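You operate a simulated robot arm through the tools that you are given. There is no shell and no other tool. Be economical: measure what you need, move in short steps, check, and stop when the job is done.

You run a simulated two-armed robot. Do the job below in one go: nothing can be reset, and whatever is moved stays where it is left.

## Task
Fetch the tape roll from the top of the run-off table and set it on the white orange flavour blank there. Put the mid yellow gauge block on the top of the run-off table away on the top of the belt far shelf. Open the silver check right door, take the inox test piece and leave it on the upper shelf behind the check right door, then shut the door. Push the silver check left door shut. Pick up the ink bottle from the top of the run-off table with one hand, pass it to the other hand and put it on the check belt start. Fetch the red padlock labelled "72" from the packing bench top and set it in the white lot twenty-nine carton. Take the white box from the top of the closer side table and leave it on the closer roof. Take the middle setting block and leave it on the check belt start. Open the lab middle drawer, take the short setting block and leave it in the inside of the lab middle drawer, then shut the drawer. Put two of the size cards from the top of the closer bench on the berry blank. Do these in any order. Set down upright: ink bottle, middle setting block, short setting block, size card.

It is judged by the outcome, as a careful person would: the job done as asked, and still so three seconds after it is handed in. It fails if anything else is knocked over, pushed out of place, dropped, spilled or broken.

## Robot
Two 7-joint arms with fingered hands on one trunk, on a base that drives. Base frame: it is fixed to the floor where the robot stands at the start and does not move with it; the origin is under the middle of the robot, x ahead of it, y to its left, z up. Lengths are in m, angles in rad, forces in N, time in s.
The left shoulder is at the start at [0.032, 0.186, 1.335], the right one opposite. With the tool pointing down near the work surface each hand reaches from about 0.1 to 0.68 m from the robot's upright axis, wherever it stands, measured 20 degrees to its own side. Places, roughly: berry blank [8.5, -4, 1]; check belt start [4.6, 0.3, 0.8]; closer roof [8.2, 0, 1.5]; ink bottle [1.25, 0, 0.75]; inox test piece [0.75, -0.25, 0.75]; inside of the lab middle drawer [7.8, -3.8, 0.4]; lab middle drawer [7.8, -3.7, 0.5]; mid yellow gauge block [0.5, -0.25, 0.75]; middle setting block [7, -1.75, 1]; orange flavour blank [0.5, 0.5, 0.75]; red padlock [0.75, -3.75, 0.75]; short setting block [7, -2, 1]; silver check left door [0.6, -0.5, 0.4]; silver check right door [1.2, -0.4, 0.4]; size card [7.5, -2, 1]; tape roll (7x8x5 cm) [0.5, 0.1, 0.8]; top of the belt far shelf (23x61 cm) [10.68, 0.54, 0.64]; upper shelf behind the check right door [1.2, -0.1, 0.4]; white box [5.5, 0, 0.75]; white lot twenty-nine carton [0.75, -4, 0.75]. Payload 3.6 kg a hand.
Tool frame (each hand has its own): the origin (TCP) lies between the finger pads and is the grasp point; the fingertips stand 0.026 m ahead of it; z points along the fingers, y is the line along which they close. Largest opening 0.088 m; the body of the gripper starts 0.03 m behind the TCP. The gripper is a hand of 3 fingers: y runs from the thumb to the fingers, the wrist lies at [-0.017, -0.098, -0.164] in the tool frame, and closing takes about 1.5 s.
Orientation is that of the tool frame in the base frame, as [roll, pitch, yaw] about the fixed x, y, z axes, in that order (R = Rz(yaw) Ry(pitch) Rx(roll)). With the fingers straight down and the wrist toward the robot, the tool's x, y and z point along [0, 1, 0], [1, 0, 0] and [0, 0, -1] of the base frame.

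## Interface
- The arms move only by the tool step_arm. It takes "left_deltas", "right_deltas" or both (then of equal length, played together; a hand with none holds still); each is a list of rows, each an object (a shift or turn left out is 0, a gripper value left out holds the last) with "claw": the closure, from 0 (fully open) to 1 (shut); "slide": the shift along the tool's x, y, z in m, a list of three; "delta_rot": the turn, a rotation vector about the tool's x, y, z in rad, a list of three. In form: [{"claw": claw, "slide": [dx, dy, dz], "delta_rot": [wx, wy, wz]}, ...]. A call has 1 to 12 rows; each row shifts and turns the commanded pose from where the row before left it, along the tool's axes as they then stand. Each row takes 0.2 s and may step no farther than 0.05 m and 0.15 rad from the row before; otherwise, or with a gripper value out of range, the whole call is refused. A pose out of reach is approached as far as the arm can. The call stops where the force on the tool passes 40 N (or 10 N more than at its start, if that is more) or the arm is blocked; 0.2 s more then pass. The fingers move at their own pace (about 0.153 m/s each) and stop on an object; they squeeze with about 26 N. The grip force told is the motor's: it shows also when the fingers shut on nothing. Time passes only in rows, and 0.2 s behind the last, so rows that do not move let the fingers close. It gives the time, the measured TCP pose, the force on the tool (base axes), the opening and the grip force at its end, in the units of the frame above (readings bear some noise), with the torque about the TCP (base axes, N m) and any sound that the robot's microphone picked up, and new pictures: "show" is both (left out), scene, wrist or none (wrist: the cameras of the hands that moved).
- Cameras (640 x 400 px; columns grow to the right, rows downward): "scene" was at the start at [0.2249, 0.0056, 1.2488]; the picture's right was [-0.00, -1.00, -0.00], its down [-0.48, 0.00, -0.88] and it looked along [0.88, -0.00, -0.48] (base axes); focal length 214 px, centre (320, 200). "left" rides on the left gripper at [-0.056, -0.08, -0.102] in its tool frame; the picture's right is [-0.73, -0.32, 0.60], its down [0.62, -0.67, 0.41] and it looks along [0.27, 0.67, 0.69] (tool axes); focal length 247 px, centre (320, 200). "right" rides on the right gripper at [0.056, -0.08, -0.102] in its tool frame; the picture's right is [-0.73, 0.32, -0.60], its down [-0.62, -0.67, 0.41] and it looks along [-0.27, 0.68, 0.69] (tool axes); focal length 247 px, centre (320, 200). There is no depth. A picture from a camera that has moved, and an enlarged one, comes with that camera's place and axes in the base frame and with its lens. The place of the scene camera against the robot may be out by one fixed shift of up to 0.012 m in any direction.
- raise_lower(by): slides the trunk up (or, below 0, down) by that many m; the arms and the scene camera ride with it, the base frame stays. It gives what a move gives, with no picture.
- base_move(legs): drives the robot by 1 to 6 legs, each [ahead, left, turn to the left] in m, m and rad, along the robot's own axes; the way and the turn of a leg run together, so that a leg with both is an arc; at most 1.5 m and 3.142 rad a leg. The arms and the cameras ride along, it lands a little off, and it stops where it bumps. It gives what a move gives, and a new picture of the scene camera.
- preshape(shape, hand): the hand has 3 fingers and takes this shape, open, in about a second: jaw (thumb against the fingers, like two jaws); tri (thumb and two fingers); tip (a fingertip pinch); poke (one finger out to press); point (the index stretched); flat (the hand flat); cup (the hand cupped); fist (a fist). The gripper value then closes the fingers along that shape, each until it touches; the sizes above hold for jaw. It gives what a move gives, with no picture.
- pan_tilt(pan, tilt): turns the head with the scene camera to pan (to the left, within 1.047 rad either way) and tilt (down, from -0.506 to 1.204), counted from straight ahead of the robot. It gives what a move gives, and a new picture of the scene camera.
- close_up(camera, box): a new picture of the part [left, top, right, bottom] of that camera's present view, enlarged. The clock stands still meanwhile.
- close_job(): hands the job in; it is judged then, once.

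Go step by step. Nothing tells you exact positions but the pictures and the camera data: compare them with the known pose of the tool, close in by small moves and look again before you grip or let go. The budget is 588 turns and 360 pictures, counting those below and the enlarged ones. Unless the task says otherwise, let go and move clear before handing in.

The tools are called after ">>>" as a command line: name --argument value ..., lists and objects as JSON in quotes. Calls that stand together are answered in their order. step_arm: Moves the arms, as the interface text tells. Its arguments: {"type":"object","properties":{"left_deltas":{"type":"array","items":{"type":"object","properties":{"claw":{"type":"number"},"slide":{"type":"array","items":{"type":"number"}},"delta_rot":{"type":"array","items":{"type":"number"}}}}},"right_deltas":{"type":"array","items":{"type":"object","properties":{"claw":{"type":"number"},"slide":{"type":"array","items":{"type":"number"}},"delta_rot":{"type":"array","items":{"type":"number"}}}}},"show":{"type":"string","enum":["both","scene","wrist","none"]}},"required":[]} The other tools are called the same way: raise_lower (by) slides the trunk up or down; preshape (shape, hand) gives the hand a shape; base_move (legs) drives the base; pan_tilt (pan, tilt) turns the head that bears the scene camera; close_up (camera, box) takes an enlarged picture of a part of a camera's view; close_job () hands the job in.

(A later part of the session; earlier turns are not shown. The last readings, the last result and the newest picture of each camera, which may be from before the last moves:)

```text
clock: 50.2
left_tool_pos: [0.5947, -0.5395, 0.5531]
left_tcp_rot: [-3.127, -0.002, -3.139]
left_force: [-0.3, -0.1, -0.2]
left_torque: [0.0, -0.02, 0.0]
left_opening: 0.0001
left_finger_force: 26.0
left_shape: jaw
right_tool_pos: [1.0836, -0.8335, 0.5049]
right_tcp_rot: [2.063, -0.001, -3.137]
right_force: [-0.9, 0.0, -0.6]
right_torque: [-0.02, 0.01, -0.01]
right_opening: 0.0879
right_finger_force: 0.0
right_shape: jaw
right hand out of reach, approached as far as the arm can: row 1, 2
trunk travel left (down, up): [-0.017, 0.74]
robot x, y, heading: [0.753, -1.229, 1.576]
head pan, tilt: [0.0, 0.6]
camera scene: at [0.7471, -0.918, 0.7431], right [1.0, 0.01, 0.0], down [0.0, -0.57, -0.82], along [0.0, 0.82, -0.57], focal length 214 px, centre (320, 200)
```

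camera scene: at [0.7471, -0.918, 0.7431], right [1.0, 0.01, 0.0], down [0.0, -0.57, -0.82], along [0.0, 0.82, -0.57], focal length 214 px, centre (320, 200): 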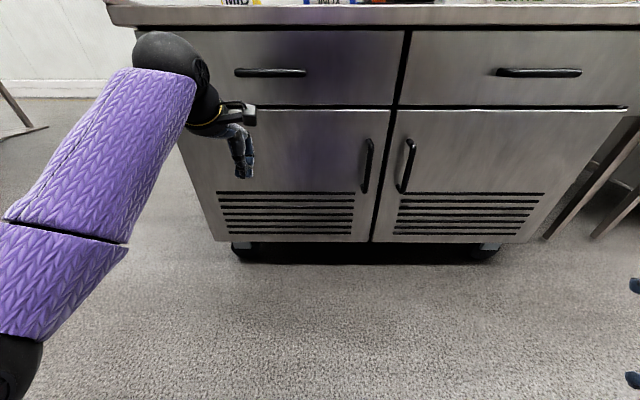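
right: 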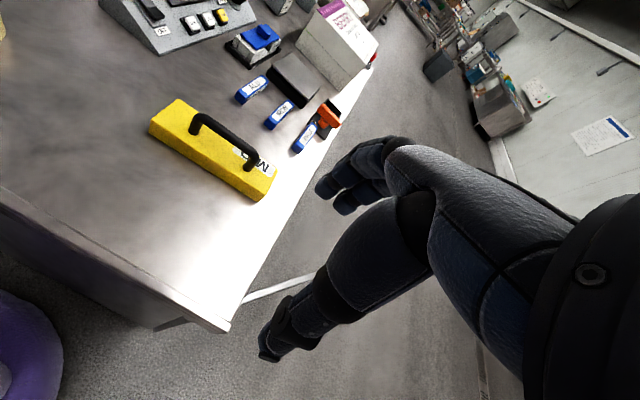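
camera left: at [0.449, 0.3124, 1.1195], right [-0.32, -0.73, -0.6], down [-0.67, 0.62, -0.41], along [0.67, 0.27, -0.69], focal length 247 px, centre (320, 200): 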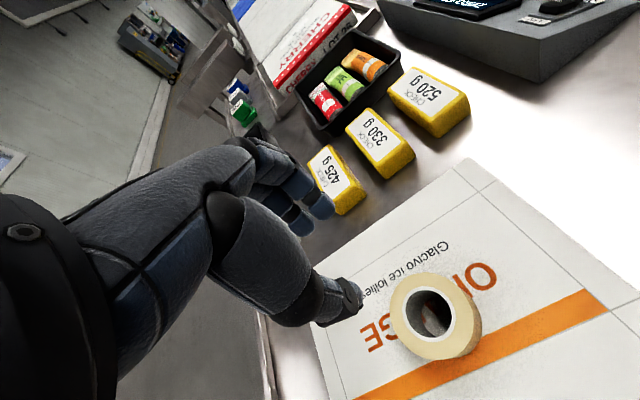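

Hand now points mostly forward. Retract the left hand and roll the right hand so its fingers straddle a vertical bar.

>>> step_arm --left_deltas '[{"slide": [0, -0.04, 0]}, {"slide": [0, -0.045, 0]}, {"slide": [0, -0.045, 0]}, {"slide": [0.03, -0.03, -0.02]}, {"slide": [0.045, 0, -0.01]}, {"slide": [0.045, 0, 0]}, {}, {}, {}, {}]' --right_deltas '[{"delta_rot": [0, 0, -0.15]}, {"delta_rot": [0, 0, -0.15]}, {"delta_rot": [0, 0, -0.15]}, {"delta_rot": [0, 0, -0.15]}, {"delta_rot": [0, 0, -0.15]}, {"delta_rot": [0, 0, -0.15]}, {"delta_rot": [0, 0, -0.15]}, {"delta_rot": [0, 0, -0.15]}, {"delta_rot": [0, 0, -0.15]}, {"delta_rot": [0, 0, -0.15]}]' --show "wrist"

>>> pan_tilt --pan -0.4 --tilt 0.6

```text
clock: 52.5
left_tool_pos: [0.4767, -0.6993, 0.587]
left_tcp_rot: [-3.126, -0.001, -3.138]
left_force: [-0.4, -0.4, -0.6]
left_torque: [0.0, -0.05, 0.0]
left_opening: 0.0
left_finger_force: 25.5
left_shape: jaw
right_tool_pos: [1.0837, -0.8341, 0.5046]
right_tcp_rot: [3.006, 1.073, -1.717]
right_force: [0.6, -0.5, 0.0]
right_torque: [-0.01, -0.01, 0.01]
right_opening: 0.0877
right_finger_force: 0.0
right_shape: jaw
trunk travel left (down, up): [-0.017, 0.74]
robot x, y, heading: [0.7541, -1.2272, 1.576]
head pan, tilt: [0.0, 0.6]
camera right: at [1.1591, -0.9506, 0.4983], right [-0.26, -0.17, 0.95], down [0.7, 0.64, 0.31], along [-0.66, 0.75, -0.05], focal length 247 px, centre (320, 200)
camera left: at [0.5317, -0.7778, 0.6901], right [0.73, -0.32, -0.6], down [-0.62, -0.67, -0.4], along [-0.27, 0.66, -0.7], focal length 247 px, centre (320, 200)
```

right: 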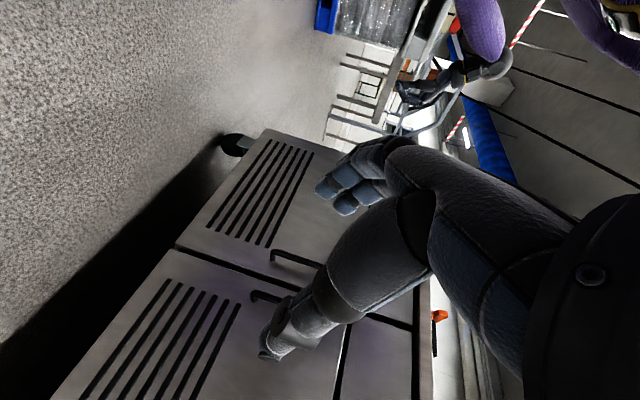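
left: 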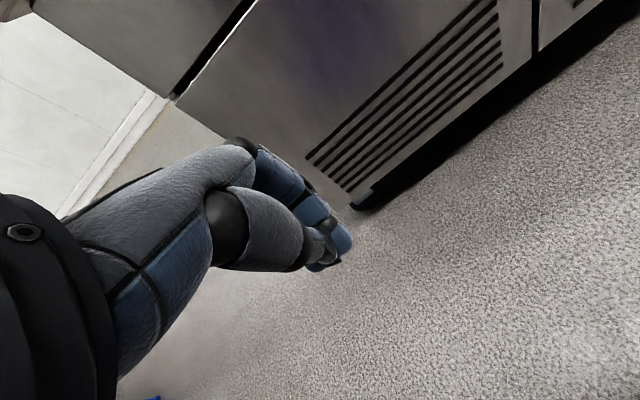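

```text
clock: 53.3
left_tool_pos: [0.4752, -0.7006, 0.5865]
left_tcp_rot: [-3.128, -0.002, -3.137]
left_force: [0.2, -0.9, 0.3]
left_torque: [0.04, -0.01, 0.01]
left_opening: 0.0
left_finger_force: 25.9
left_shape: jaw
right_tool_pos: [1.084, -0.8324, 0.5057]
right_tcp_rot: [3.001, 1.072, -1.722]
right_force: [-0.6, 0.5, -0.1]
right_torque: [-0.03, -0.02, -0.02]
right_opening: 0.0877
right_finger_force: 0.0
right_shape: jaw
trunk travel left (down, up): [-0.017, 0.74]
robot x, y, heading: [0.7516, -1.2271, 1.575]
head pan, tilt: [-0.4, 0.6]
camera scene: at [0.7815, -0.9247, 0.7431], right [0.92, -0.38, 0.0], down [-0.22, -0.52, -0.82], along [0.32, 0.76, -0.57], focal length 214 px, centre (320, 200)
```

scene: 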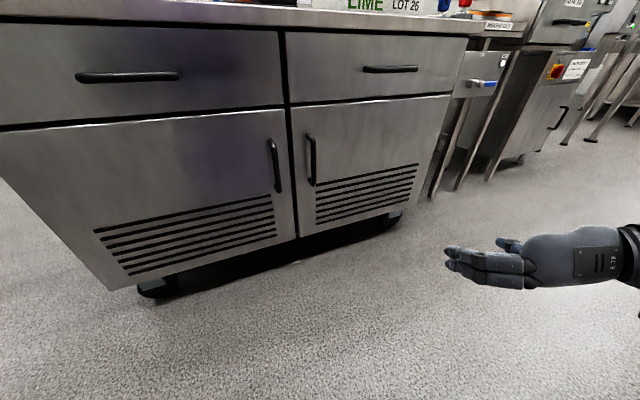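

Handle measured at x≈0.972, z 0.42–0.57. I shift the base left and extend the hand forward toward it, with room to check.

>>> base_move --legs '[[0.02, 0.112, 0]]'

>>> step_arm --right_deltas '[{"slide": [-0.0225, 0.001, 0.042]}, {"slide": [-0.0225, 0.001, 0.042]}, {"slide": [-0.0225, 0.001, 0.042]}, {"slide": [-0.0225, 0.001, 0.042]}, {"slide": [-0.0225, 0.001, 0.042]}]' --show "both"

```text
clock: 54.5
left_tool_pos: [0.3646, -0.68, 0.5871]
left_tcp_rot: [-3.127, -0.001, -3.136]
left_force: [-0.2, -0.7, -0.5]
left_torque: [0.01, 0.01, 0.0]
left_opening: 0.0
left_finger_force: 26.4
left_shape: jaw
right_tool_pos: [0.9723, -0.8133, 0.5055]
right_tcp_rot: [3.004, 1.073, -1.72]
right_force: [0.1, -0.5, -0.4]
right_torque: [0.02, -0.02, -0.01]
right_opening: 0.0876
right_finger_force: 0.0
right_shape: jaw
trunk travel left (down, up): [-0.017, 0.74]
robot x, y, heading: [0.6416, -1.2051, 1.575]
head pan, tilt: [-0.4, 0.6]
camera scene: at [0.6706, -0.9053, 0.7431], right [0.92, -0.38, 0.0], down [-0.22, -0.52, -0.82], along [0.32, 0.76, -0.57], focal length 214 px, centre (320, 200)
```

scene: 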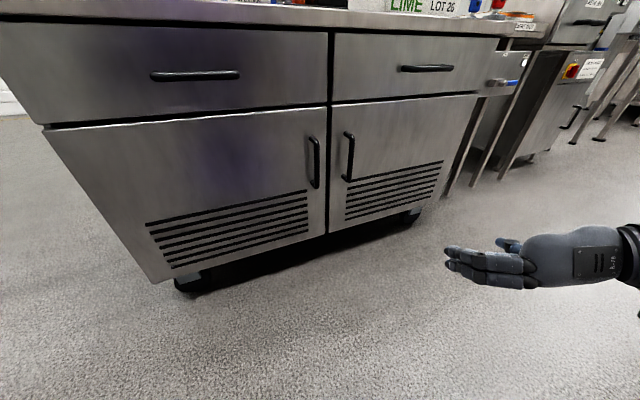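

```text
clock: 55.7
left_tool_pos: [0.3649, -0.6807, 0.5877]
left_tcp_rot: [-3.129, -0.002, -3.139]
left_force: [-0.2, 0.6, -1.1]
left_torque: [-0.02, 0.02, -0.02]
left_opening: 0.0002
left_finger_force: 26.0
left_shape: jaw
right_tool_pos: [0.9756, -0.5763, 0.5044]
right_tcp_rot: [3.009, 1.07, -1.717]
right_force: [0.5, 0.1, -0.2]
right_torque: [-0.02, 0.0, -0.02]
right_opening: 0.0878
right_finger_force: 0.0
right_shape: jaw
trunk travel left (down, up): [-0.017, 0.74]
robot x, y, heading: [0.6425, -1.2091, 1.573]
head pan, tilt: [-0.4, 0.6]
camera scene: at [0.6706, -0.9053, 0.7431], right [0.92, -0.38, 0.0], down [-0.22, -0.52, -0.82], along [0.32, 0.76, -0.57], focal length 214 px, centre (320, 200)
camera right: at [1.0498, -0.6945, 0.4982], right [-0.26, -0.17, 0.95], down [0.71, 0.64, 0.31], along [-0.66, 0.75, -0.05], focal length 247 px, centre (320, 200)
```

scene: 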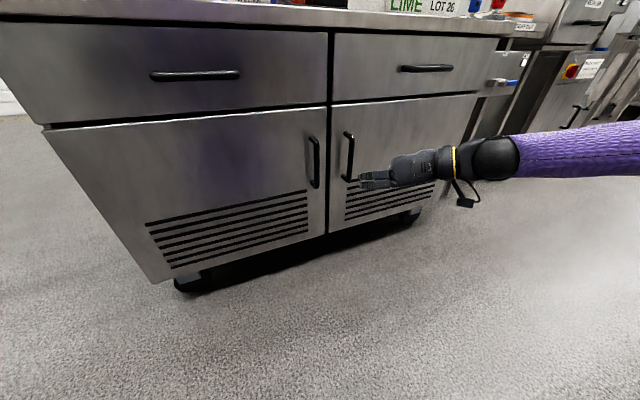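
right: 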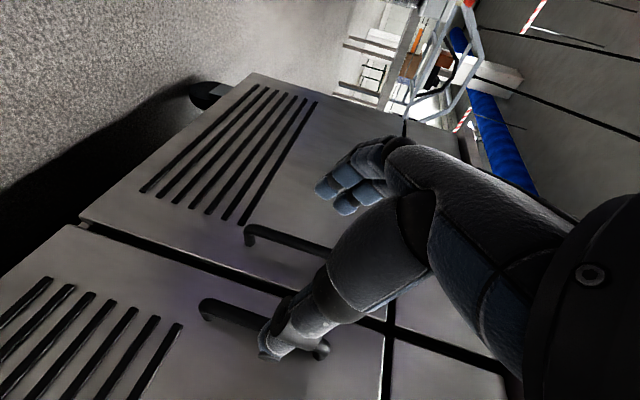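

Handle seen from the wrist at x≈0.99, z 0.41–0.54, centred well in the open hand. Advance until the bar is between the pads.

>>> step_arm --right_deltas '[{"slide": [-0.015, -0.003, 0.036]}, {"slide": [-0.015, -0.003, 0.036]}, {"slide": [-0.015, -0.003, 0.036]}]' --show "both"

```text
clock: 56.5
left_tool_pos: [0.3644, -0.6816, 0.5869]
left_tcp_rot: [-3.127, -0.002, -3.137]
left_force: [0.0, -1.0, 0.3]
left_torque: [0.02, -0.02, 0.04]
left_opening: 0.0002
left_finger_force: 25.8
left_shape: jaw
right_tool_pos: [0.9847, -0.4597, 0.4926]
right_tcp_rot: [3.001, 1.071, -1.722]
right_force: [-0.8, -0.6, 0.4]
right_torque: [-0.02, -0.01, 0.0]
right_opening: 0.0877
right_finger_force: 0.0
right_shape: jaw
trunk travel left (down, up): [-0.017, 0.74]
robot x, y, heading: [0.6433, -1.2068, 1.577]
head pan, tilt: [-0.4, 0.6]
camera scene: at [0.6706, -0.9053, 0.7431], right [0.92, -0.38, 0.0], down [-0.22, -0.52, -0.82], along [0.32, 0.76, -0.57], focal length 214 px, centre (320, 200)
camera right: at [1.0612, -0.5773, 0.4862], right [-0.26, -0.17, 0.95], down [0.7, 0.64, 0.31], along [-0.66, 0.75, -0.05], focal length 247 px, centre (320, 200)
```

scene: 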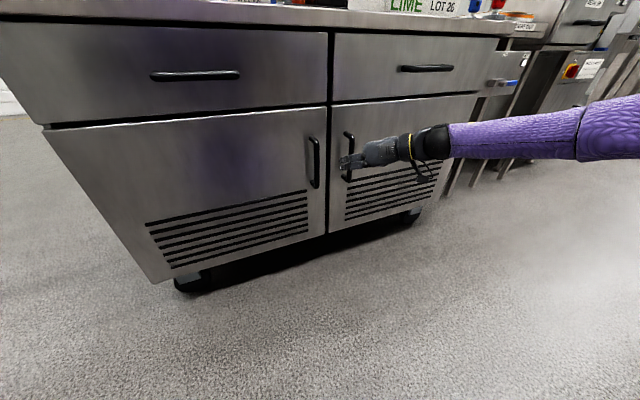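
right: 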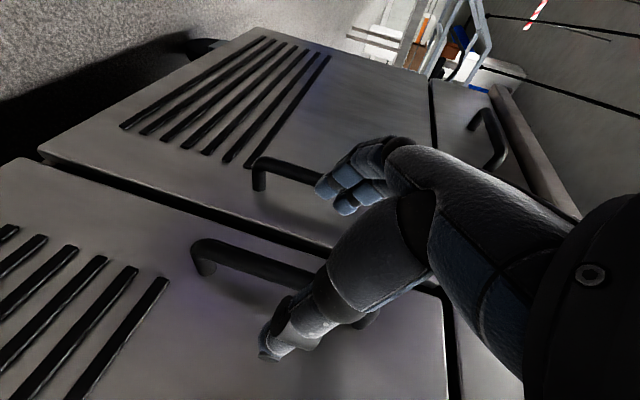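

The bar lies between thumb and fingers. A little further in and close.

>>> step_arm --right_deltas '[{"slide": [-0.01, 0, 0.025]}, {"slide": [-0.006, 0, 0.014]}, {"claw": 0.6}, {"claw": 1.0}, {}, {}, {}, {}]' --show "both"

```text
clock: 58.3
left_tool_pos: [0.3653, -0.6799, 0.5858]
left_tcp_rot: [-3.126, 0.0, -3.138]
left_force: [0.3, -0.9, -0.3]
left_torque: [-0.03, -0.04, 0.0]
left_opening: 0.0004
left_finger_force: 25.7
left_shape: jaw
right_tool_pos: [0.9841, -0.4177, 0.4885]
right_tcp_rot: [3.011, 1.072, -1.713]
right_force: [-7.9, -1.0, 0.5]
right_torque: [-0.01, -0.2, 0.17]
right_opening: 0.0054
right_finger_force: 26.1
right_shape: jaw
trunk travel left (down, up): [-0.017, 0.74]
robot x, y, heading: [0.638, -1.2114, 1.578]
head pan, tilt: [-0.4, 0.6]
camera scene: at [0.6701, -0.9052, 0.7431], right [0.92, -0.38, 0.0], down [-0.22, -0.52, -0.83], along [0.32, 0.76, -0.56], focal length 214 px, centre (320, 200)
camera right: at [1.0601, -0.5344, 0.4817], right [-0.26, -0.17, 0.95], down [0.7, 0.64, 0.31], along [-0.66, 0.75, -0.05], focal length 247 px, centre (320, 200)
```

scene: 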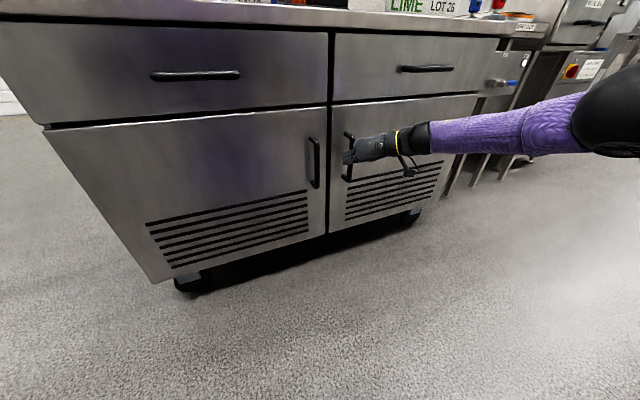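
right: 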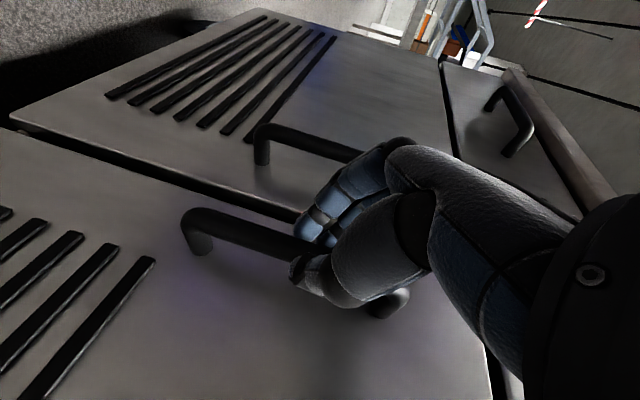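

The bar is gripped. I pull along the door's arc, turning the hand with it.

>>> step_arm --right_deltas '[{"slide": [0.0144, -0.0008, -0.0269], "delta_rot": [-0.053, 0.004, -0.028]}, {"slide": [0.0144, -0.0008, -0.0269], "delta_rot": [-0.053, 0.004, -0.028]}, {"slide": [0.0144, -0.0008, -0.0269], "delta_rot": [-0.053, 0.004, -0.028]}, {"slide": [0.0144, -0.0008, -0.0269], "delta_rot": [-0.053, 0.004, -0.028]}]' --show "scene"

```text
clock: 59.3
left_tool_pos: [0.3671, -0.6808, 0.5867]
left_tcp_rot: [-3.125, -0.004, -3.139]
left_force: [0.5, 0.0, -1.1]
left_torque: [-0.01, 0.0, 0.0]
left_opening: 0.0001
left_finger_force: 26.2
left_shape: jaw
right_tool_pos: [1.0031, -0.5371, 0.4865]
right_tcp_rot: [3.012, 1.074, -1.481]
right_force: [23.6, 6.5, 2.0]
right_torque: [0.09, -0.24, -0.42]
right_opening: 0.0042
right_finger_force: 25.9
right_shape: jaw
trunk travel left (down, up): [-0.017, 0.74]
robot x, y, heading: [0.6403, -1.2063, 1.575]
head pan, tilt: [-0.4, 0.6]
camera scene: at [0.6714, -0.9049, 0.743], right [0.92, -0.38, 0.0], down [-0.22, -0.52, -0.82], along [0.32, 0.76, -0.57], focal length 214 px, centre (320, 200)
```

scene: 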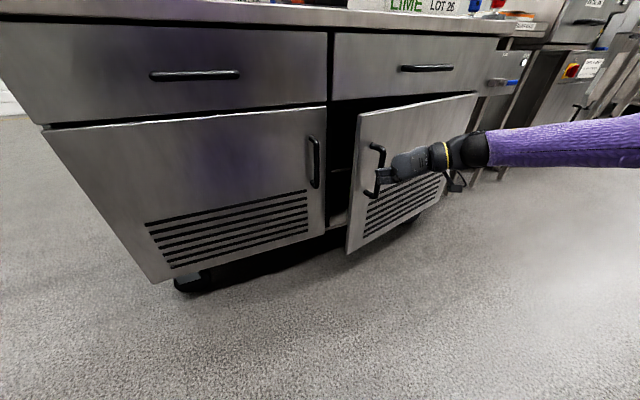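

The door is opening; a sideways force says move a bit more to the right. Continue.

>>> step_arm --right_deltas '[{"slide": [0.014, -0.007, -0.026], "delta_rot": [-0.053, 0.004, -0.028]}, {"slide": [0.014, -0.006, -0.026], "delta_rot": [-0.053, 0.004, -0.028]}, {"slide": [0.014, -0.004, -0.026], "delta_rot": [-0.053, 0.004, -0.028]}, {"slide": [0.014, -0.004, -0.026], "delta_rot": [-0.053, 0.004, -0.028]}]' --show "scene"

```text
clock: 60.3
left_tool_pos: [0.3656, -0.6812, 0.5872]
left_tcp_rot: [-3.126, -0.002, -3.138]
left_force: [0.6, 0.0, 0.8]
left_torque: [0.0, 0.02, -0.02]
left_opening: 0.0
left_finger_force: 25.8
left_shape: jaw
right_tool_pos: [1.0522, -0.6448, 0.4864]
right_tcp_rot: [2.994, 1.075, -1.247]
right_force: [0.1, 0.6, 0.4]
right_torque: [-0.05, 0.01, -0.01]
right_opening: 0.003
right_finger_force: 26.7
right_shape: jaw
trunk travel left (down, up): [-0.017, 0.74]
robot x, y, heading: [0.6422, -1.2079, 1.577]
head pan, tilt: [-0.4, 0.6]
camera scene: at [0.6703, -0.9052, 0.7431], right [0.92, -0.38, 0.0], down [-0.22, -0.52, -0.82], along [0.32, 0.76, -0.57], focal length 214 px, centre (320, 200)
```

scene: 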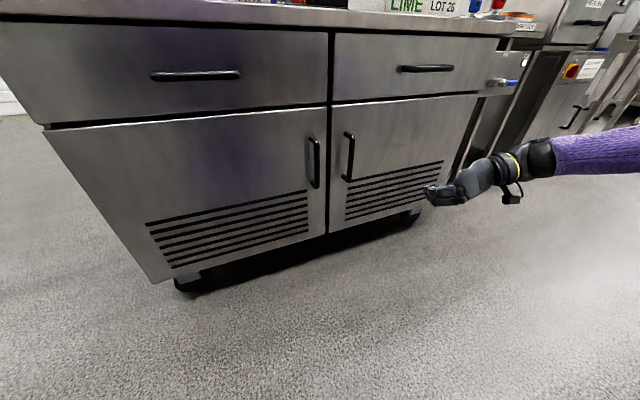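

The bar slipped out and the door swung shut again. The handle stands off the door plane so the arc needs a sideways part; I reopen the hand, turn back and try again with a better arc.

>>> step_arm --right_deltas '[{"claw": 0, "delta_rot": [0.106, -0.008, 0.056]}, {"delta_rot": [0.106, -0.008, 0.056]}, {"delta_rot": [0.106, -0.008, 0.056]}, {"delta_rot": [0.106, -0.008, 0.056], "slide": [0, 0.03, 0]}, {"slide": [0, 0.035, 0]}, {}]' --show "wrist"

```text
clock: 61.7
left_tool_pos: [0.365, -0.6806, 0.5869]
left_tcp_rot: [-3.129, -0.002, -3.138]
left_force: [0.3, 0.9, 0.1]
left_torque: [-0.01, -0.01, -0.02]
left_opening: 0.0
left_finger_force: 25.3
left_shape: jaw
right_tool_pos: [0.9885, -0.6466, 0.4908]
right_tcp_rot: [3.0, 1.073, -1.723]
right_force: [0.1, -0.6, -0.5]
right_torque: [0.02, 0.04, -0.04]
right_opening: 0.0877
right_finger_force: 0.0
right_shape: jaw
trunk travel left (down, up): [-0.017, 0.74]
robot x, y, heading: [0.6406, -1.2066, 1.579]
head pan, tilt: [-0.4, 0.6]
camera right: at [1.0624, -0.7648, 0.4842], right [-0.26, -0.17, 0.95], down [0.7, 0.64, 0.31], along [-0.66, 0.75, -0.05], focal length 247 px, centre (320, 200)
```

right: 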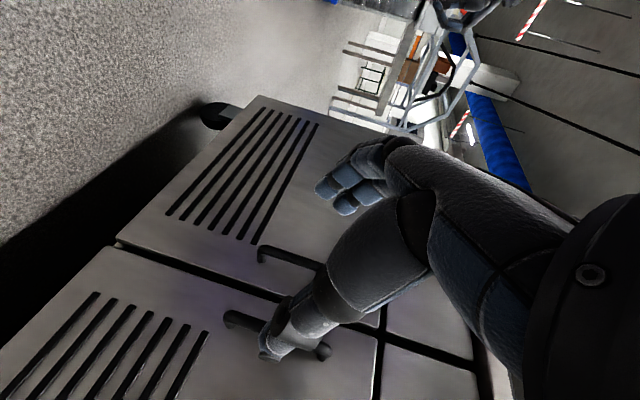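

Advance again, slightly deeper on the bar this time, and close.

>>> step_arm --right_deltas '[{"slide": [-0.0184, 0.001, 0.0344]}, {"slide": [-0.0184, 0.001, 0.0344]}, {"slide": [-0.0184, 0.001, 0.0344]}, {"slide": [-0.0184, 0.001, 0.0344]}, {"slide": [-0.0184, 0.001, 0.0344]}, {"slide": [-0.0184, 0.001, 0.0344]}, {"claw": 0.6}, {"claw": 1.0}, {}, {}, {}, {}]' --show "wrist"

```text
clock: 64.3
left_tool_pos: [0.3646, -0.6803, 0.586]
left_tcp_rot: [-3.128, -0.003, -3.139]
left_force: [0.7, -0.1, -0.5]
left_torque: [0.01, -0.02, -0.04]
left_opening: 0.0
left_finger_force: 26.0
left_shape: jaw
right_tool_pos: [0.9889, -0.4124, 0.4909]
right_tcp_rot: [3.004, 1.072, -1.717]
right_force: [-0.6, 0.0, -0.2]
right_torque: [-0.04, 0.13, 0.02]
right_opening: 0.01
right_finger_force: 26.0
right_shape: jaw
trunk travel left (down, up): [-0.017, 0.74]
robot x, y, heading: [0.6394, -1.2084, 1.573]
head pan, tilt: [-0.4, 0.6]
camera right: at [1.0637, -0.5294, 0.4842], right [-0.26, -0.17, 0.95], down [0.7, 0.64, 0.31], along [-0.66, 0.75, -0.05], focal length 247 px, centre (320, 200)
```

right: 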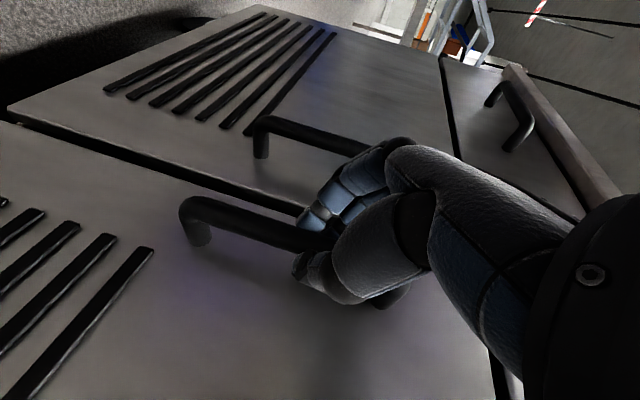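

A firmer grip (opening 0.010). Pulling along the corrected arc in small parts.

>>> step_arm --right_deltas '[{"slide": [0.0137, -0.0038, -0.026], "delta_rot": [-0.053, 0.004, -0.028]}, {"slide": [0.0137, -0.0038, -0.026], "delta_rot": [-0.053, 0.004, -0.028]}, {"slide": [0.0137, -0.0038, -0.026], "delta_rot": [-0.053, 0.004, -0.028]}]' --show "wrist"

```text
clock: 65.1
left_tool_pos: [0.3667, -0.6815, 0.5867]
left_tcp_rot: [-3.128, -0.001, -3.138]
left_force: [-0.2, 0.3, -0.4]
left_torque: [0.03, -0.02, 0.02]
left_opening: 0.0003
left_finger_force: 25.4
left_shape: jaw
right_tool_pos: [1.0037, -0.499, 0.4898]
right_tcp_rot: [3.004, 1.073, -1.545]
right_force: [10.6, 2.5, 0.0]
right_torque: [-0.03, -0.04, -0.22]
right_opening: 0.0093
right_finger_force: 26.1
right_shape: jaw
trunk travel left (down, up): [-0.017, 0.74]
robot x, y, heading: [0.6388, -1.2104, 1.576]
head pan, tilt: [-0.4, 0.6]
camera right: at [1.0993, -0.6019, 0.4842], right [-0.23, -0.21, 0.95], down [0.58, 0.75, 0.31], along [-0.78, 0.62, -0.05], focal length 247 px, centre (320, 200)
```

right: 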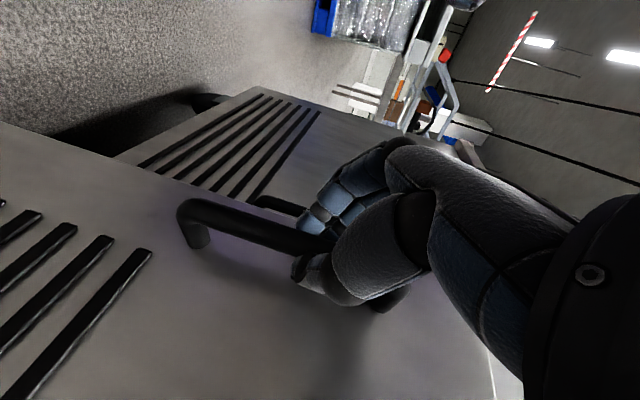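

Holding well; a touch more to the right, and continue.

>>> step_arm --right_deltas '[{"slide": [0.0137, -0.006, -0.025], "delta_rot": [-0.053, 0.004, -0.028]}, {"slide": [0.0137, -0.006, -0.025], "delta_rot": [-0.053, 0.004, -0.028]}, {"slide": [0.0137, -0.005, -0.025], "delta_rot": [-0.053, 0.004, -0.028]}]' --show "none"

```text
clock: 65.9
left_tool_pos: [0.3656, -0.6814, 0.5871]
left_tcp_rot: [-3.128, -0.002, -3.138]
left_force: [-0.4, 0.1, -0.3]
left_torque: [0.03, -0.02, -0.01]
left_opening: 0.0
left_finger_force: 26.6
left_shape: jaw
right_tool_pos: [1.0356, -0.58, 0.4912]
right_tcp_rot: [2.996, 1.075, -1.365]
right_force: [7.4, 2.6, 4.6]
right_torque: [0.04, 0.0, -0.17]
right_opening: 0.0092
right_finger_force: 26.2
right_shape: jaw
trunk travel left (down, up): [-0.017, 0.74]
robot x, y, heading: [0.6439, -1.2091, 1.575]
head pan, tilt: [-0.4, 0.6]
```

>>> step_arm --right_deltas '[{"slide": [0.0137, -0.006, -0.025], "delta_rot": [-0.053, 0.004, -0.028]}, {"slide": [0.0137, -0.006, -0.025], "delta_rot": [-0.053, 0.004, -0.028]}, {"slide": [0.0137, -0.005, -0.025], "delta_rot": [-0.053, 0.004, -0.028]}, {"slide": [0.0137, -0.005, -0.025], "delta_rot": [-0.053, 0.004, -0.028]}]' --show "scene"

```text
clock: 66.9
left_tool_pos: [0.3643, -0.6818, 0.5872]
left_tcp_rot: [-3.126, -0.001, -3.139]
left_force: [0.4, 0.5, 0.5]
left_torque: [0.0, 0.01, -0.02]
left_opening: 0.0
left_finger_force: 25.8
left_shape: jaw
right_tool_pos: [1.1016, -0.6762, 0.4902]
right_tcp_rot: [2.986, 1.075, -1.129]
right_force: [-8.5, -5.8, 15.2]
right_torque: [-0.09, 0.39, 0.14]
right_opening: 0.0104
right_finger_force: 26.3
right_shape: jaw
trunk travel left (down, up): [-0.017, 0.74]
robot x, y, heading: [0.6408, -1.2048, 1.574]
head pan, tilt: [-0.4, 0.6]
camera scene: at [0.6695, -0.9061, 0.7437], right [0.92, -0.38, 0.0], down [-0.22, -0.52, -0.83], along [0.32, 0.76, -0.56], focal length 214 px, centre (320, 200)
```

scene: 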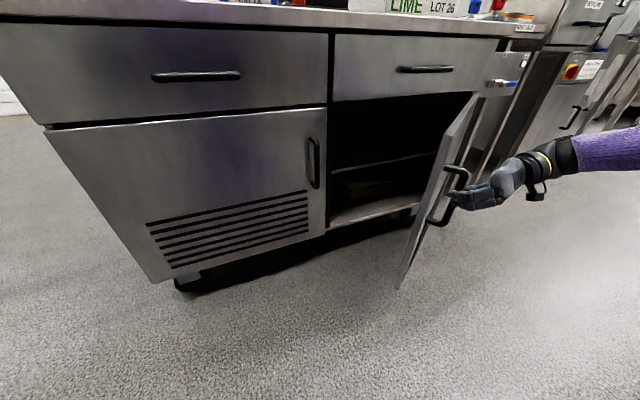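

Door is about 35° open and still held. Continue pulling with slight corrections.

>>> step_arm --right_deltas '[{"slide": [0.011, -0.003, -0.0265], "delta_rot": [-0.053, 0.004, -0.028]}, {"slide": [0.011, -0.003, -0.0265], "delta_rot": [-0.053, 0.004, -0.028]}, {"slide": [0.012, -0.004, -0.0265], "delta_rot": [-0.053, 0.004, -0.028]}]' --show "none"

>>> step_arm --right_deltas '[{"slide": [0.0125, -0.004, -0.0265], "delta_rot": [-0.053, 0.004, -0.028]}, {"slide": [0.0125, -0.004, -0.0265], "delta_rot": [-0.053, 0.004, -0.028]}, {"slide": [0.0125, -0.004, -0.0265], "delta_rot": [-0.053, 0.004, -0.028]}]' --show "scene"

```text
clock: 67.7
left_tool_pos: [0.3651, -0.6803, 0.5862]
left_tcp_rot: [-3.126, -0.002, -3.138]
left_force: [-0.3, -0.2, 0.8]
left_torque: [0.02, 0.01, 0.01]
left_opening: 0.0
left_finger_force: 26.0
left_shape: jaw
right_tool_pos: [1.1625, -0.7396, 0.4916]
right_tcp_rot: [2.984, 1.069, -0.953]
right_force: [-6.1, -7.6, -8.8]
right_torque: [-0.22, -0.03, 0.19]
right_opening: 0.0102
right_finger_force: 25.7
right_shape: jaw
trunk travel left (down, up): [-0.017, 0.74]
robot x, y, heading: [0.6354, -1.2092, 1.579]
head pan, tilt: [-0.4, 0.6]
```

```text
clock: 68.5
left_tool_pos: [0.3653, -0.6803, 0.5865]
left_tcp_rot: [-3.124, -0.003, -3.138]
left_force: [-1.2, -1.1, 0.5]
left_torque: [-0.03, -0.01, -0.01]
left_opening: 0.0
left_finger_force: 25.7
left_shape: jaw
right_tool_pos: [1.1817, -0.7582, 0.4945]
right_tcp_rot: [2.949, 1.095, -0.85]
right_force: [8.4, 7.9, -16.9]
right_torque: [0.03, -0.32, -0.2]
right_opening: 0.0086
right_finger_force: 25.8
right_shape: jaw
right hand out of reach, approached as far as the arm can: row 2, 3
trunk travel left (down, up): [-0.017, 0.74]
robot x, y, heading: [0.6397, -1.202, 1.572]
head pan, tilt: [-0.4, 0.6]
camera scene: at [0.6714, -0.9044, 0.7427], right [0.92, -0.38, 0.0], down [-0.22, -0.52, -0.82], along [0.32, 0.76, -0.57], focal length 214 px, centre (320, 200)
```

scene: 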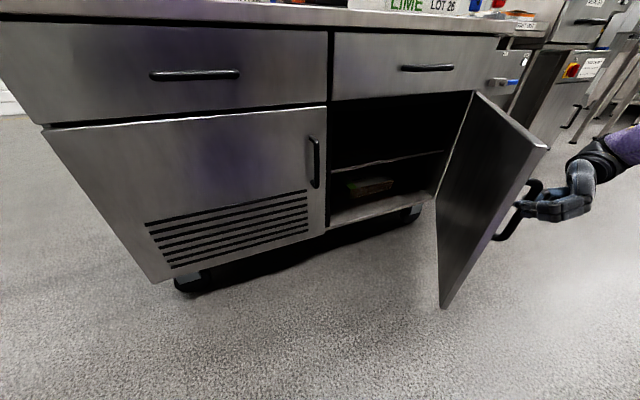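

The arm is at its reach limit with the door some 50° open. Release and back off, watching that the door stays.

>>> step_arm --right_deltas '[{"claw": 0.5}, {"claw": 0}, {}, {}, {"slide": [0, 0, -0.03]}, {"slide": [0, 0, -0.04]}, {"slide": [0, 0, -0.04]}]' --show "scene"

```text
clock: 70.1
left_tool_pos: [0.3643, -0.6816, 0.5872]
left_tcp_rot: [-3.127, -0.002, -3.138]
left_force: [0.6, -0.1, 0.0]
left_torque: [-0.02, 0.0, 0.01]
left_opening: 0.0
left_finger_force: 25.7
left_shape: jaw
right_tool_pos: [1.2263, -0.8184, 0.5581]
right_tcp_rot: [2.992, 1.075, -0.769]
right_force: [0.2, -0.3, -0.5]
right_torque: [-0.01, 0.02, 0.01]
right_opening: 0.0877
right_finger_force: 0.1
right_shape: jaw
right hand out of reach, approached as far as the arm can: row 5, 6, 7
trunk travel left (down, up): [-0.017, 0.74]
robot x, y, heading: [0.6406, -1.209, 1.582]
head pan, tilt: [-0.4, 0.6]
camera scene: at [0.6703, -0.9051, 0.7431], right [0.92, -0.38, 0.0], down [-0.22, -0.52, -0.82], along [0.32, 0.76, -0.57], focal length 214 px, centre (320, 200)
```

scene: 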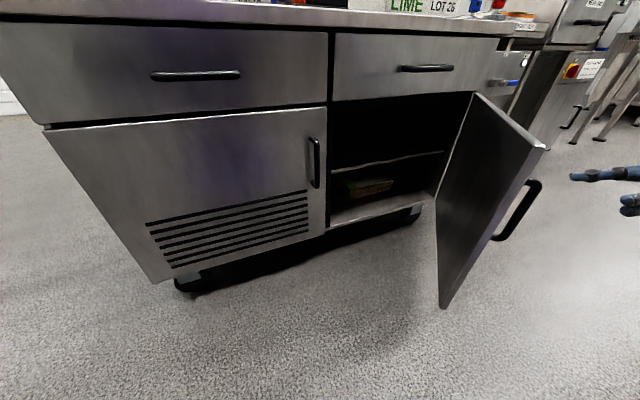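

The door stays open. I back away, undo the hand's turns to point down again, and raise the trunk to pick the INOX piece from the table.

>>> base_move --legs '[[-0.3, 0, 0]]'

>>> step_arm --right_deltas '[{"delta_rot": [0.12, -0.009, 0.064]}, {"delta_rot": [0.12, -0.009, 0.064]}, {"delta_rot": [0.12, -0.009, 0.064]}, {"delta_rot": [0.12, -0.009, 0.064]}, {"delta_rot": [0.12, -0.009, 0.064]}, {"delta_rot": [0.12, -0.009, 0.064]}, {"delta_rot": [0.12, -0.009, 0.064]}]' --show "none"

>>> step_arm --right_deltas '[{"delta_rot": [0, 0, 0.15]}, {"delta_rot": [0, 0, 0.15]}, {"delta_rot": [0, 0, 0.15]}, {"delta_rot": [0, 0, 0.15]}, {"delta_rot": [0, 0, 0.15]}, {"delta_rot": [0, 0, 0.15]}, {"delta_rot": [0, 0, 0.15]}, {"delta_rot": [0, 0, 0.15]}, {"delta_rot": [0, 0, 0.15]}, {"delta_rot": [0, 0, 0.15]}]' --show "none"

>>> raise_lower --by 0.4

```text
clock: 72.2
left_tool_pos: [0.3659, -0.9842, 0.5854]
left_tcp_rot: [-3.127, -0.002, -3.134]
left_force: [0.5, 0.7, -0.5]
left_torque: [-0.02, -0.03, -0.02]
left_opening: 0.0
left_finger_force: 25.7
left_shape: jaw
right_tool_pos: [1.2281, -1.1176, 0.5566]
right_tcp_rot: [2.992, 1.073, -0.765]
right_force: [-0.4, 0.1, 0.8]
right_torque: [0.01, 0.01, -0.01]
right_opening: 0.0875
right_finger_force: 0.0
right_shape: jaw
trunk travel left (down, up): [-0.017, 0.74]
robot x, y, heading: [0.6449, -1.5098, 1.586]
head pan, tilt: [-0.4, 0.6]
camera scene: at [0.6716, -1.2074, 0.7431], right [0.93, -0.38, 0.0], down [-0.21, -0.52, -0.82], along [0.31, 0.76, -0.57], focal length 214 px, centre (320, 200)
```

scene: 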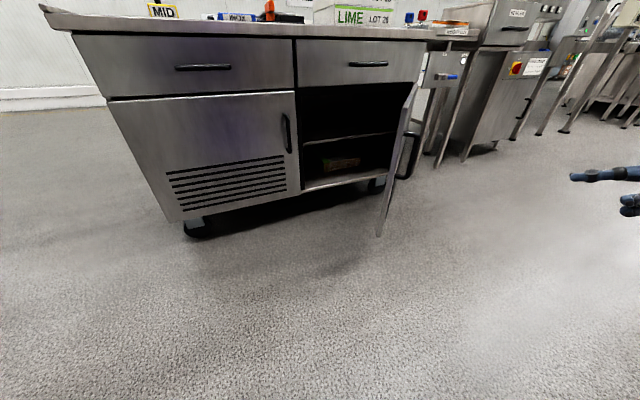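

```text
clock: 73.8
left_tool_pos: [0.365, -0.9839, 0.5872]
left_tcp_rot: [-3.127, -0.001, -3.133]
left_force: [-0.2, -0.7, -0.3]
left_torque: [0.01, 0.01, -0.02]
left_opening: 0.0001
left_finger_force: 26.7
left_shape: jaw
right_tool_pos: [1.2282, -1.1184, 0.5569]
right_tcp_rot: [3.004, 1.07, -1.711]
right_force: [-1.0, 0.8, -0.4]
right_torque: [-0.01, -0.02, -0.02]
right_opening: 0.0878
right_finger_force: 0.0
right_shape: jaw
trunk travel left (down, up): [-0.017, 0.74]
robot x, y, heading: [0.6437, -1.5097, 1.586]
head pan, tilt: [-0.4, 0.6]
```

```text
clock: 76.0
left_tool_pos: [0.365, -0.9841, 0.5868]
left_tcp_rot: [-3.128, -0.003, -3.133]
left_force: [0.2, -0.2, 0.8]
left_torque: [0.0, 0.0, 0.02]
left_opening: 0.0
left_finger_force: 25.7
left_shape: jaw
right_tool_pos: [1.227, -1.1182, 0.5582]
right_tcp_rot: [2.065, -0.007, -3.124]
right_force: [0.2, -0.8, -1.0]
right_torque: [-0.02, -0.01, 0.0]
right_opening: 0.0879
right_finger_force: 0.1
right_shape: jaw
trunk travel left (down, up): [-0.017, 0.74]
robot x, y, heading: [0.6425, -1.5051, 1.58]
head pan, tilt: [-0.4, 0.6]
```

```text
clock: 79.8
left_tool_pos: [0.3648, -0.9842, 0.9862]
left_tcp_rot: [-3.128, 0.0, -3.134]
left_force: [-0.3, -0.1, 0.6]
left_torque: [-0.01, -0.02, 0.0]
left_opening: 0.0
left_finger_force: 25.9
left_shape: jaw
right_tool_pos: [1.2279, -1.1175, 0.9564]
right_tcp_rot: [2.066, -0.004, -3.126]
right_force: [0.2, 0.1, 0.0]
right_torque: [0.03, 0.02, 0.01]
right_opening: 0.0879
right_finger_force: 0.0
right_shape: jaw
trunk travel left (down, up): [-0.417, 0.34]
robot x, y, heading: [0.6453, -1.5063, 1.58]
head pan, tilt: [-0.4, 0.6]
```

Rotate the right hand down while bringing it in front of the robot, then raise a bit more and drive up to the table.

>>> step_arm --right_deltas '[{"slide": [0.048, 0, 0], "delta_rot": [0.15, 0, 0]}, {"slide": [0.048, 0, 0], "delta_rot": [0.15, 0, 0]}, {"slide": [0.048, 0, 0], "delta_rot": [0.15, 0, 0]}, {"slide": [0.048, 0, 0], "delta_rot": [0.15, 0, 0]}, {"slide": [0.048, 0, 0], "delta_rot": [0.15, 0, 0]}, {"slide": [0.048, 0, 0], "delta_rot": [0.15, 0, 0]}, {"slide": [0.048, 0, 0], "delta_rot": [0.15, 0, 0]}, {"slide": [0, 0.04, -0.02], "delta_rot": [0.027, 0, 0]}, {"slide": [0, 0, -0.04]}, {"slide": [0, 0, -0.04]}, {"slide": [0, 0, -0.03]}]' --show "none"

>>> raise_lower --by 0.06

>>> pan_tilt --pan 0 --tilt 0.8

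```text
clock: 82.2
left_tool_pos: [0.3657, -0.986, 0.9868]
left_tcp_rot: [-3.127, -0.001, -3.132]
left_force: [0.5, 0.4, -0.1]
left_torque: [0.01, 0.01, -0.01]
left_opening: 0.0
left_finger_force: 25.8
left_shape: jaw
right_tool_pos: [1.0214, -1.1886, 1.0187]
right_tcp_rot: [2.827, -0.044, -3.099]
right_force: [0.4, -0.4, 0.1]
right_torque: [0.01, -0.01, -0.01]
right_opening: 0.088
right_finger_force: 0.2
right_shape: jaw
right hand out of reach, approached as far as the arm can: row 6, 7, 8, 9, 10, 11
trunk travel left (down, up): [-0.417, 0.34]
robot x, y, heading: [0.6439, -1.5101, 1.577]
head pan, tilt: [-0.4, 0.6]
```

```text
clock: 83.2
left_tool_pos: [0.365, -0.9845, 1.0473]
left_tcp_rot: [-3.126, -0.004, -3.134]
left_force: [0.3, -0.3, -1.1]
left_torque: [0.0, -0.01, -0.02]
left_opening: 0.0
left_finger_force: 25.8
left_shape: jaw
right_tool_pos: [1.0221, -1.1875, 1.0786]
right_tcp_rot: [2.829, -0.041, -3.1]
right_force: [0.3, 0.2, -0.5]
right_torque: [-0.01, 0.0, 0.0]
right_opening: 0.0881
right_finger_force: 0.0
right_shape: jaw
trunk travel left (down, up): [-0.477, 0.28]
robot x, y, heading: [0.6427, -1.5075, 1.582]
head pan, tilt: [-0.4, 0.6]
```

```text
clock: 84.1
left_tool_pos: [0.365, -0.9848, 1.0472]
left_tcp_rot: [-3.127, -0.003, -3.133]
left_force: [1.2, -0.2, -0.2]
left_torque: [0.02, -0.01, -0.01]
left_opening: 0.0
left_finger_force: 25.8
left_shape: jaw
right_tool_pos: [1.0221, -1.1876, 1.0787]
right_tcp_rot: [2.829, -0.043, -3.099]
right_force: [-0.1, -0.7, -0.2]
right_torque: [0.01, 0.02, -0.01]
right_opening: 0.088
right_finger_force: 0.2
right_shape: jaw
trunk travel left (down, up): [-0.477, 0.28]
robot x, y, heading: [0.6422, -1.509, 1.581]
head pan, tilt: [0.0, 0.799]
camera scene: at [0.6381, -1.2858, 1.223], right [1.0, 0.01, 0.0], down [0.01, -0.72, -0.7], along [-0.01, 0.7, -0.72], focal length 214 px, centre (320, 200)
```

scene: 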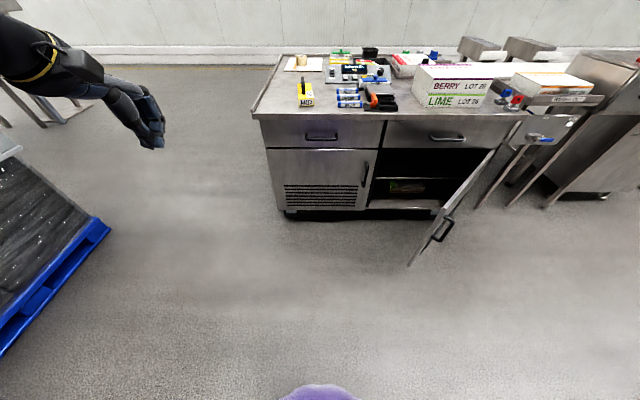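

INOX piece sits near [0.77, −0.28]; the door is about 45° open, below table height. I drive up and bring the right hand over the piece.

>>> base_move --legs '[[0.5, 0, 0]]'

>>> step_arm --right_deltas '[{"slide": [0.03, 0.03, 0], "delta_rot": [0.08, 0, 0]}, {"slide": [0.03, 0.03, 0], "delta_rot": [0.08, 0, 0]}, {"slide": [0.03, 0.03, 0], "delta_rot": [0.08, 0, 0]}, {"slide": [0.03, 0.03, 0], "delta_rot": [0.05, 0, 0]}, {"slide": [0.03, 0.03, 0]}]' --show "scene"

```text
clock: 87.0
left_tool_pos: [0.3617, -0.4775, 1.0469]
left_tcp_rot: [-3.126, -0.001, -3.136]
left_force: [-0.6, 0.6, 0.6]
left_torque: [-0.01, 0.01, -0.02]
left_opening: 0.0
left_finger_force: 26.7
left_shape: jaw
right_tool_pos: [1.0196, -0.6821, 1.078]
right_tcp_rot: [2.829, -0.044, -3.104]
right_force: [-0.2, 0.9, 0.0]
right_torque: [-0.05, 0.01, 0.01]
right_opening: 0.088
right_finger_force: 0.1
right_shape: jaw
trunk travel left (down, up): [-0.477, 0.28]
robot x, y, heading: [0.6394, -1.0026, 1.576]
head pan, tilt: [0.0, 0.799]
camera scene: at [0.6343, -0.7796, 1.2229], right [1.0, 0.01, 0.0], down [0.01, -0.72, -0.7], along [-0.01, 0.7, -0.72], focal length 214 px, centre (320, 200)
```

scene: 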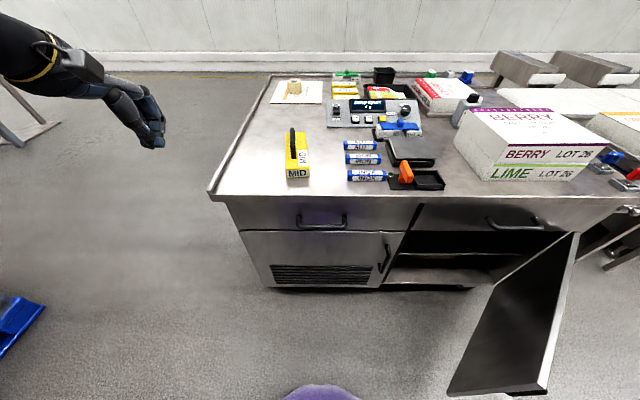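

```text
clock: 88.2
left_tool_pos: [0.3623, -0.4782, 1.0469]
left_tcp_rot: [-3.128, -0.002, -3.135]
left_force: [0.2, -0.4, -1.1]
left_torque: [-0.01, 0.04, 0.01]
left_opening: 0.0
left_finger_force: 26.3
left_shape: jaw
right_tool_pos: [0.9911, -0.5843, 1.0749]
right_tcp_rot: [3.114, -0.057, -3.096]
right_force: [0.5, -0.6, -0.2]
right_torque: [0.01, 0.0, 0.0]
right_opening: 0.0881
right_finger_force: 0.0
right_shape: jaw
right hand out of reach, approached as far as the arm can: row 2, 3, 4, 5
trunk travel left (down, up): [-0.477, 0.28]
robot x, y, heading: [0.6376, -1.0019, 1.58]
head pan, tilt: [0.0, 0.799]
camera scene: at [0.6343, -0.7806, 1.2231], right [1.0, 0.01, 0.0], down [0.01, -0.72, -0.7], along [-0.01, 0.7, -0.72], focal length 214 px, centre (320, 200)
```

scene: 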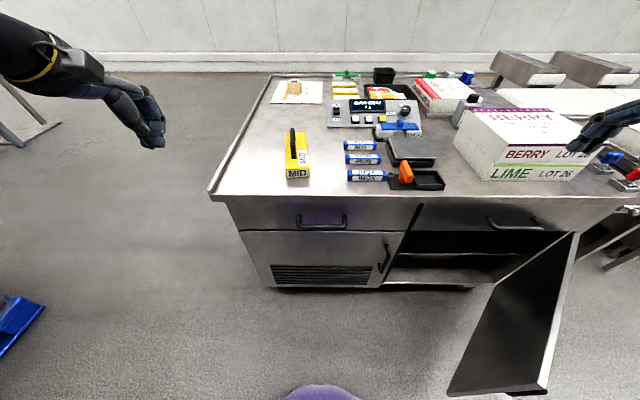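

The right arm is in an awkward configuration up high; lower and go left/forward from there.

>>> step_arm --right_deltas '[{"slide": [0, 0, 0.04]}, {"slide": [0, 0, 0.04]}, {"slide": [0.04, 0.02, 0]}, {"slide": [0.04, 0.02, 0]}, {"slide": [0.04, 0.02, 0]}]' --show "both"

```text
clock: 89.4
left_tool_pos: [0.3616, -0.477, 1.0469]
left_tcp_rot: [-3.129, -0.002, -3.135]
left_force: [0.8, -0.2, -0.9]
left_torque: [-0.02, 0.0, 0.0]
left_opening: 0.0
left_finger_force: 26.1
left_shape: jaw
right_tool_pos: [0.9762, -0.5601, 0.9821]
right_tcp_rot: [3.111, -0.057, -3.093]
right_force: [0.7, 0.3, -0.3]
right_torque: [0.0, 0.01, 0.04]
right_opening: 0.088
right_finger_force: 0.0
right_shape: jaw
right hand out of reach, approached as far as the arm can: row 3, 4, 5
trunk travel left (down, up): [-0.477, 0.28]
robot x, y, heading: [0.6365, -1.0027, 1.578]
head pan, tilt: [0.0, 0.799]
camera scene: at [0.6341, -0.7802, 1.223], right [1.0, 0.01, 0.0], down [0.01, -0.72, -0.7], along [-0.01, 0.7, -0.72], focal length 214 px, centre (320, 200)
camera right: at [0.9294, -0.6432, 1.0837], right [0.75, 0.34, 0.57], down [0.63, -0.62, -0.46], along [0.2, 0.71, -0.68], focal length 247 px, centre (320, 200)
```

scene: 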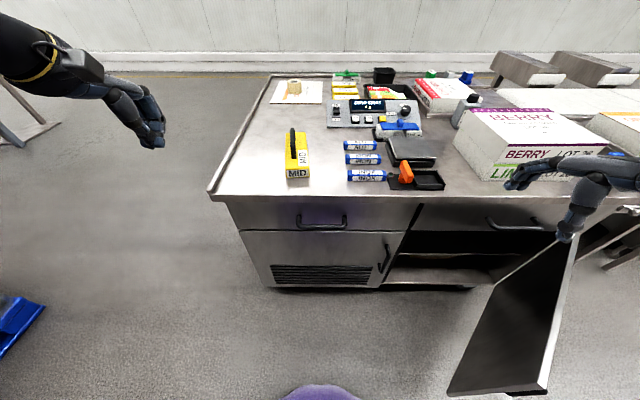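
right: 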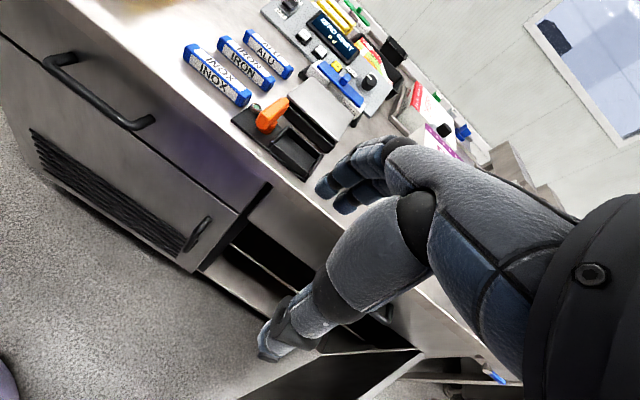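

Right arm is stuck near a joint limit. I back off a little and free the arm by extending and re-posing in clear space.

>>> base_move --legs '[[-0.4, 0, 0]]'

>>> step_arm --right_deltas '[{"slide": [0, 0.045, 0]}, {"slide": [0, 0.045, 0]}, {"slide": [0, 0.045, 0]}, {"slide": [0.03, 0.03, 0]}, {"slide": [0.04, 0.02, 0]}, {"slide": [0.04, 0, 0]}, {"slide": [0.04, 0, 0]}, {"slide": [0.04, 0, 0]}]' --show "scene"

```text
clock: 92.0
left_tool_pos: [0.3662, -0.8814, 1.0469]
left_tcp_rot: [-3.128, -0.001, -3.141]
left_force: [0.2, 1.0, 0.6]
left_torque: [-0.02, 0.01, -0.01]
left_opening: 0.0
left_finger_force: 26.5
left_shape: jaw
right_tool_pos: [0.9807, -0.9654, 0.9821]
right_tcp_rot: [3.111, -0.057, -3.098]
right_force: [-0.6, 0.7, 0.1]
right_torque: [0.01, 0.0, 0.03]
right_opening: 0.0882
right_finger_force: 0.1
right_shape: jaw
trunk travel left (down, up): [-0.477, 0.28]
robot x, y, heading: [0.6428, -1.4104, 1.576]
head pan, tilt: [0.0, 0.799]
camera scene: at [0.6373, -1.1859, 1.2232], right [1.0, 0.0, 0.0], down [0.0, -0.72, -0.7], along [0.0, 0.7, -0.72], focal length 214 px, centre (320, 200)
```

scene: 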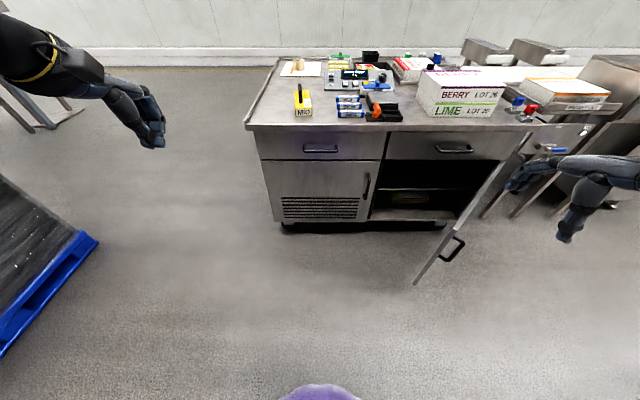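

```text
clock: 93.8
left_tool_pos: [0.3668, -0.882, 1.0466]
left_tcp_rot: [-3.128, -0.002, 3.14]
left_force: [0.1, 0.0, -0.1]
left_torque: [0.02, 0.0, 0.0]
left_opening: 0.0
left_finger_force: 25.9
left_shape: jaw
right_tool_pos: [0.9912, -0.877, 1.0035]
right_tcp_rot: [3.1, -0.078, -3.081]
right_force: [0.2, 0.2, -0.1]
right_torque: [-0.03, 0.02, 0.0]
right_opening: 0.0879
right_finger_force: 0.0
right_shape: jaw
right hand out of reach, approached as far as the arm can: row 1, 2, 3, 4, 5, 6, 7, 8
trunk travel left (down, up): [-0.477, 0.28]
robot x, y, heading: [0.6405, -1.4095, 1.576]
head pan, tilt: [0.0, 0.799]
camera scene: at [0.6373, -1.185, 1.223], right [1.0, 0.0, 0.0], down [0.0, -0.72, -0.7], along [0.0, 0.7, -0.72], focal length 214 px, centre (320, 200)
```

scene: 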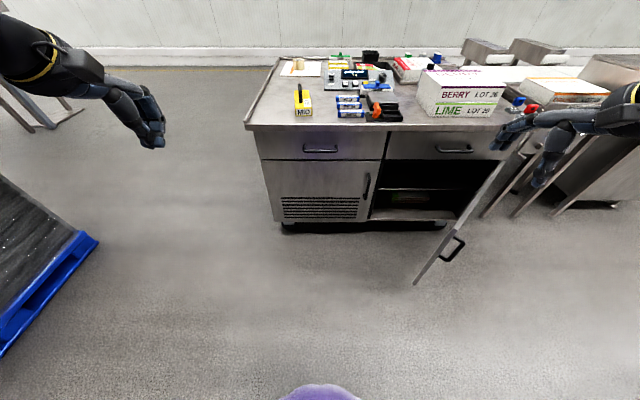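

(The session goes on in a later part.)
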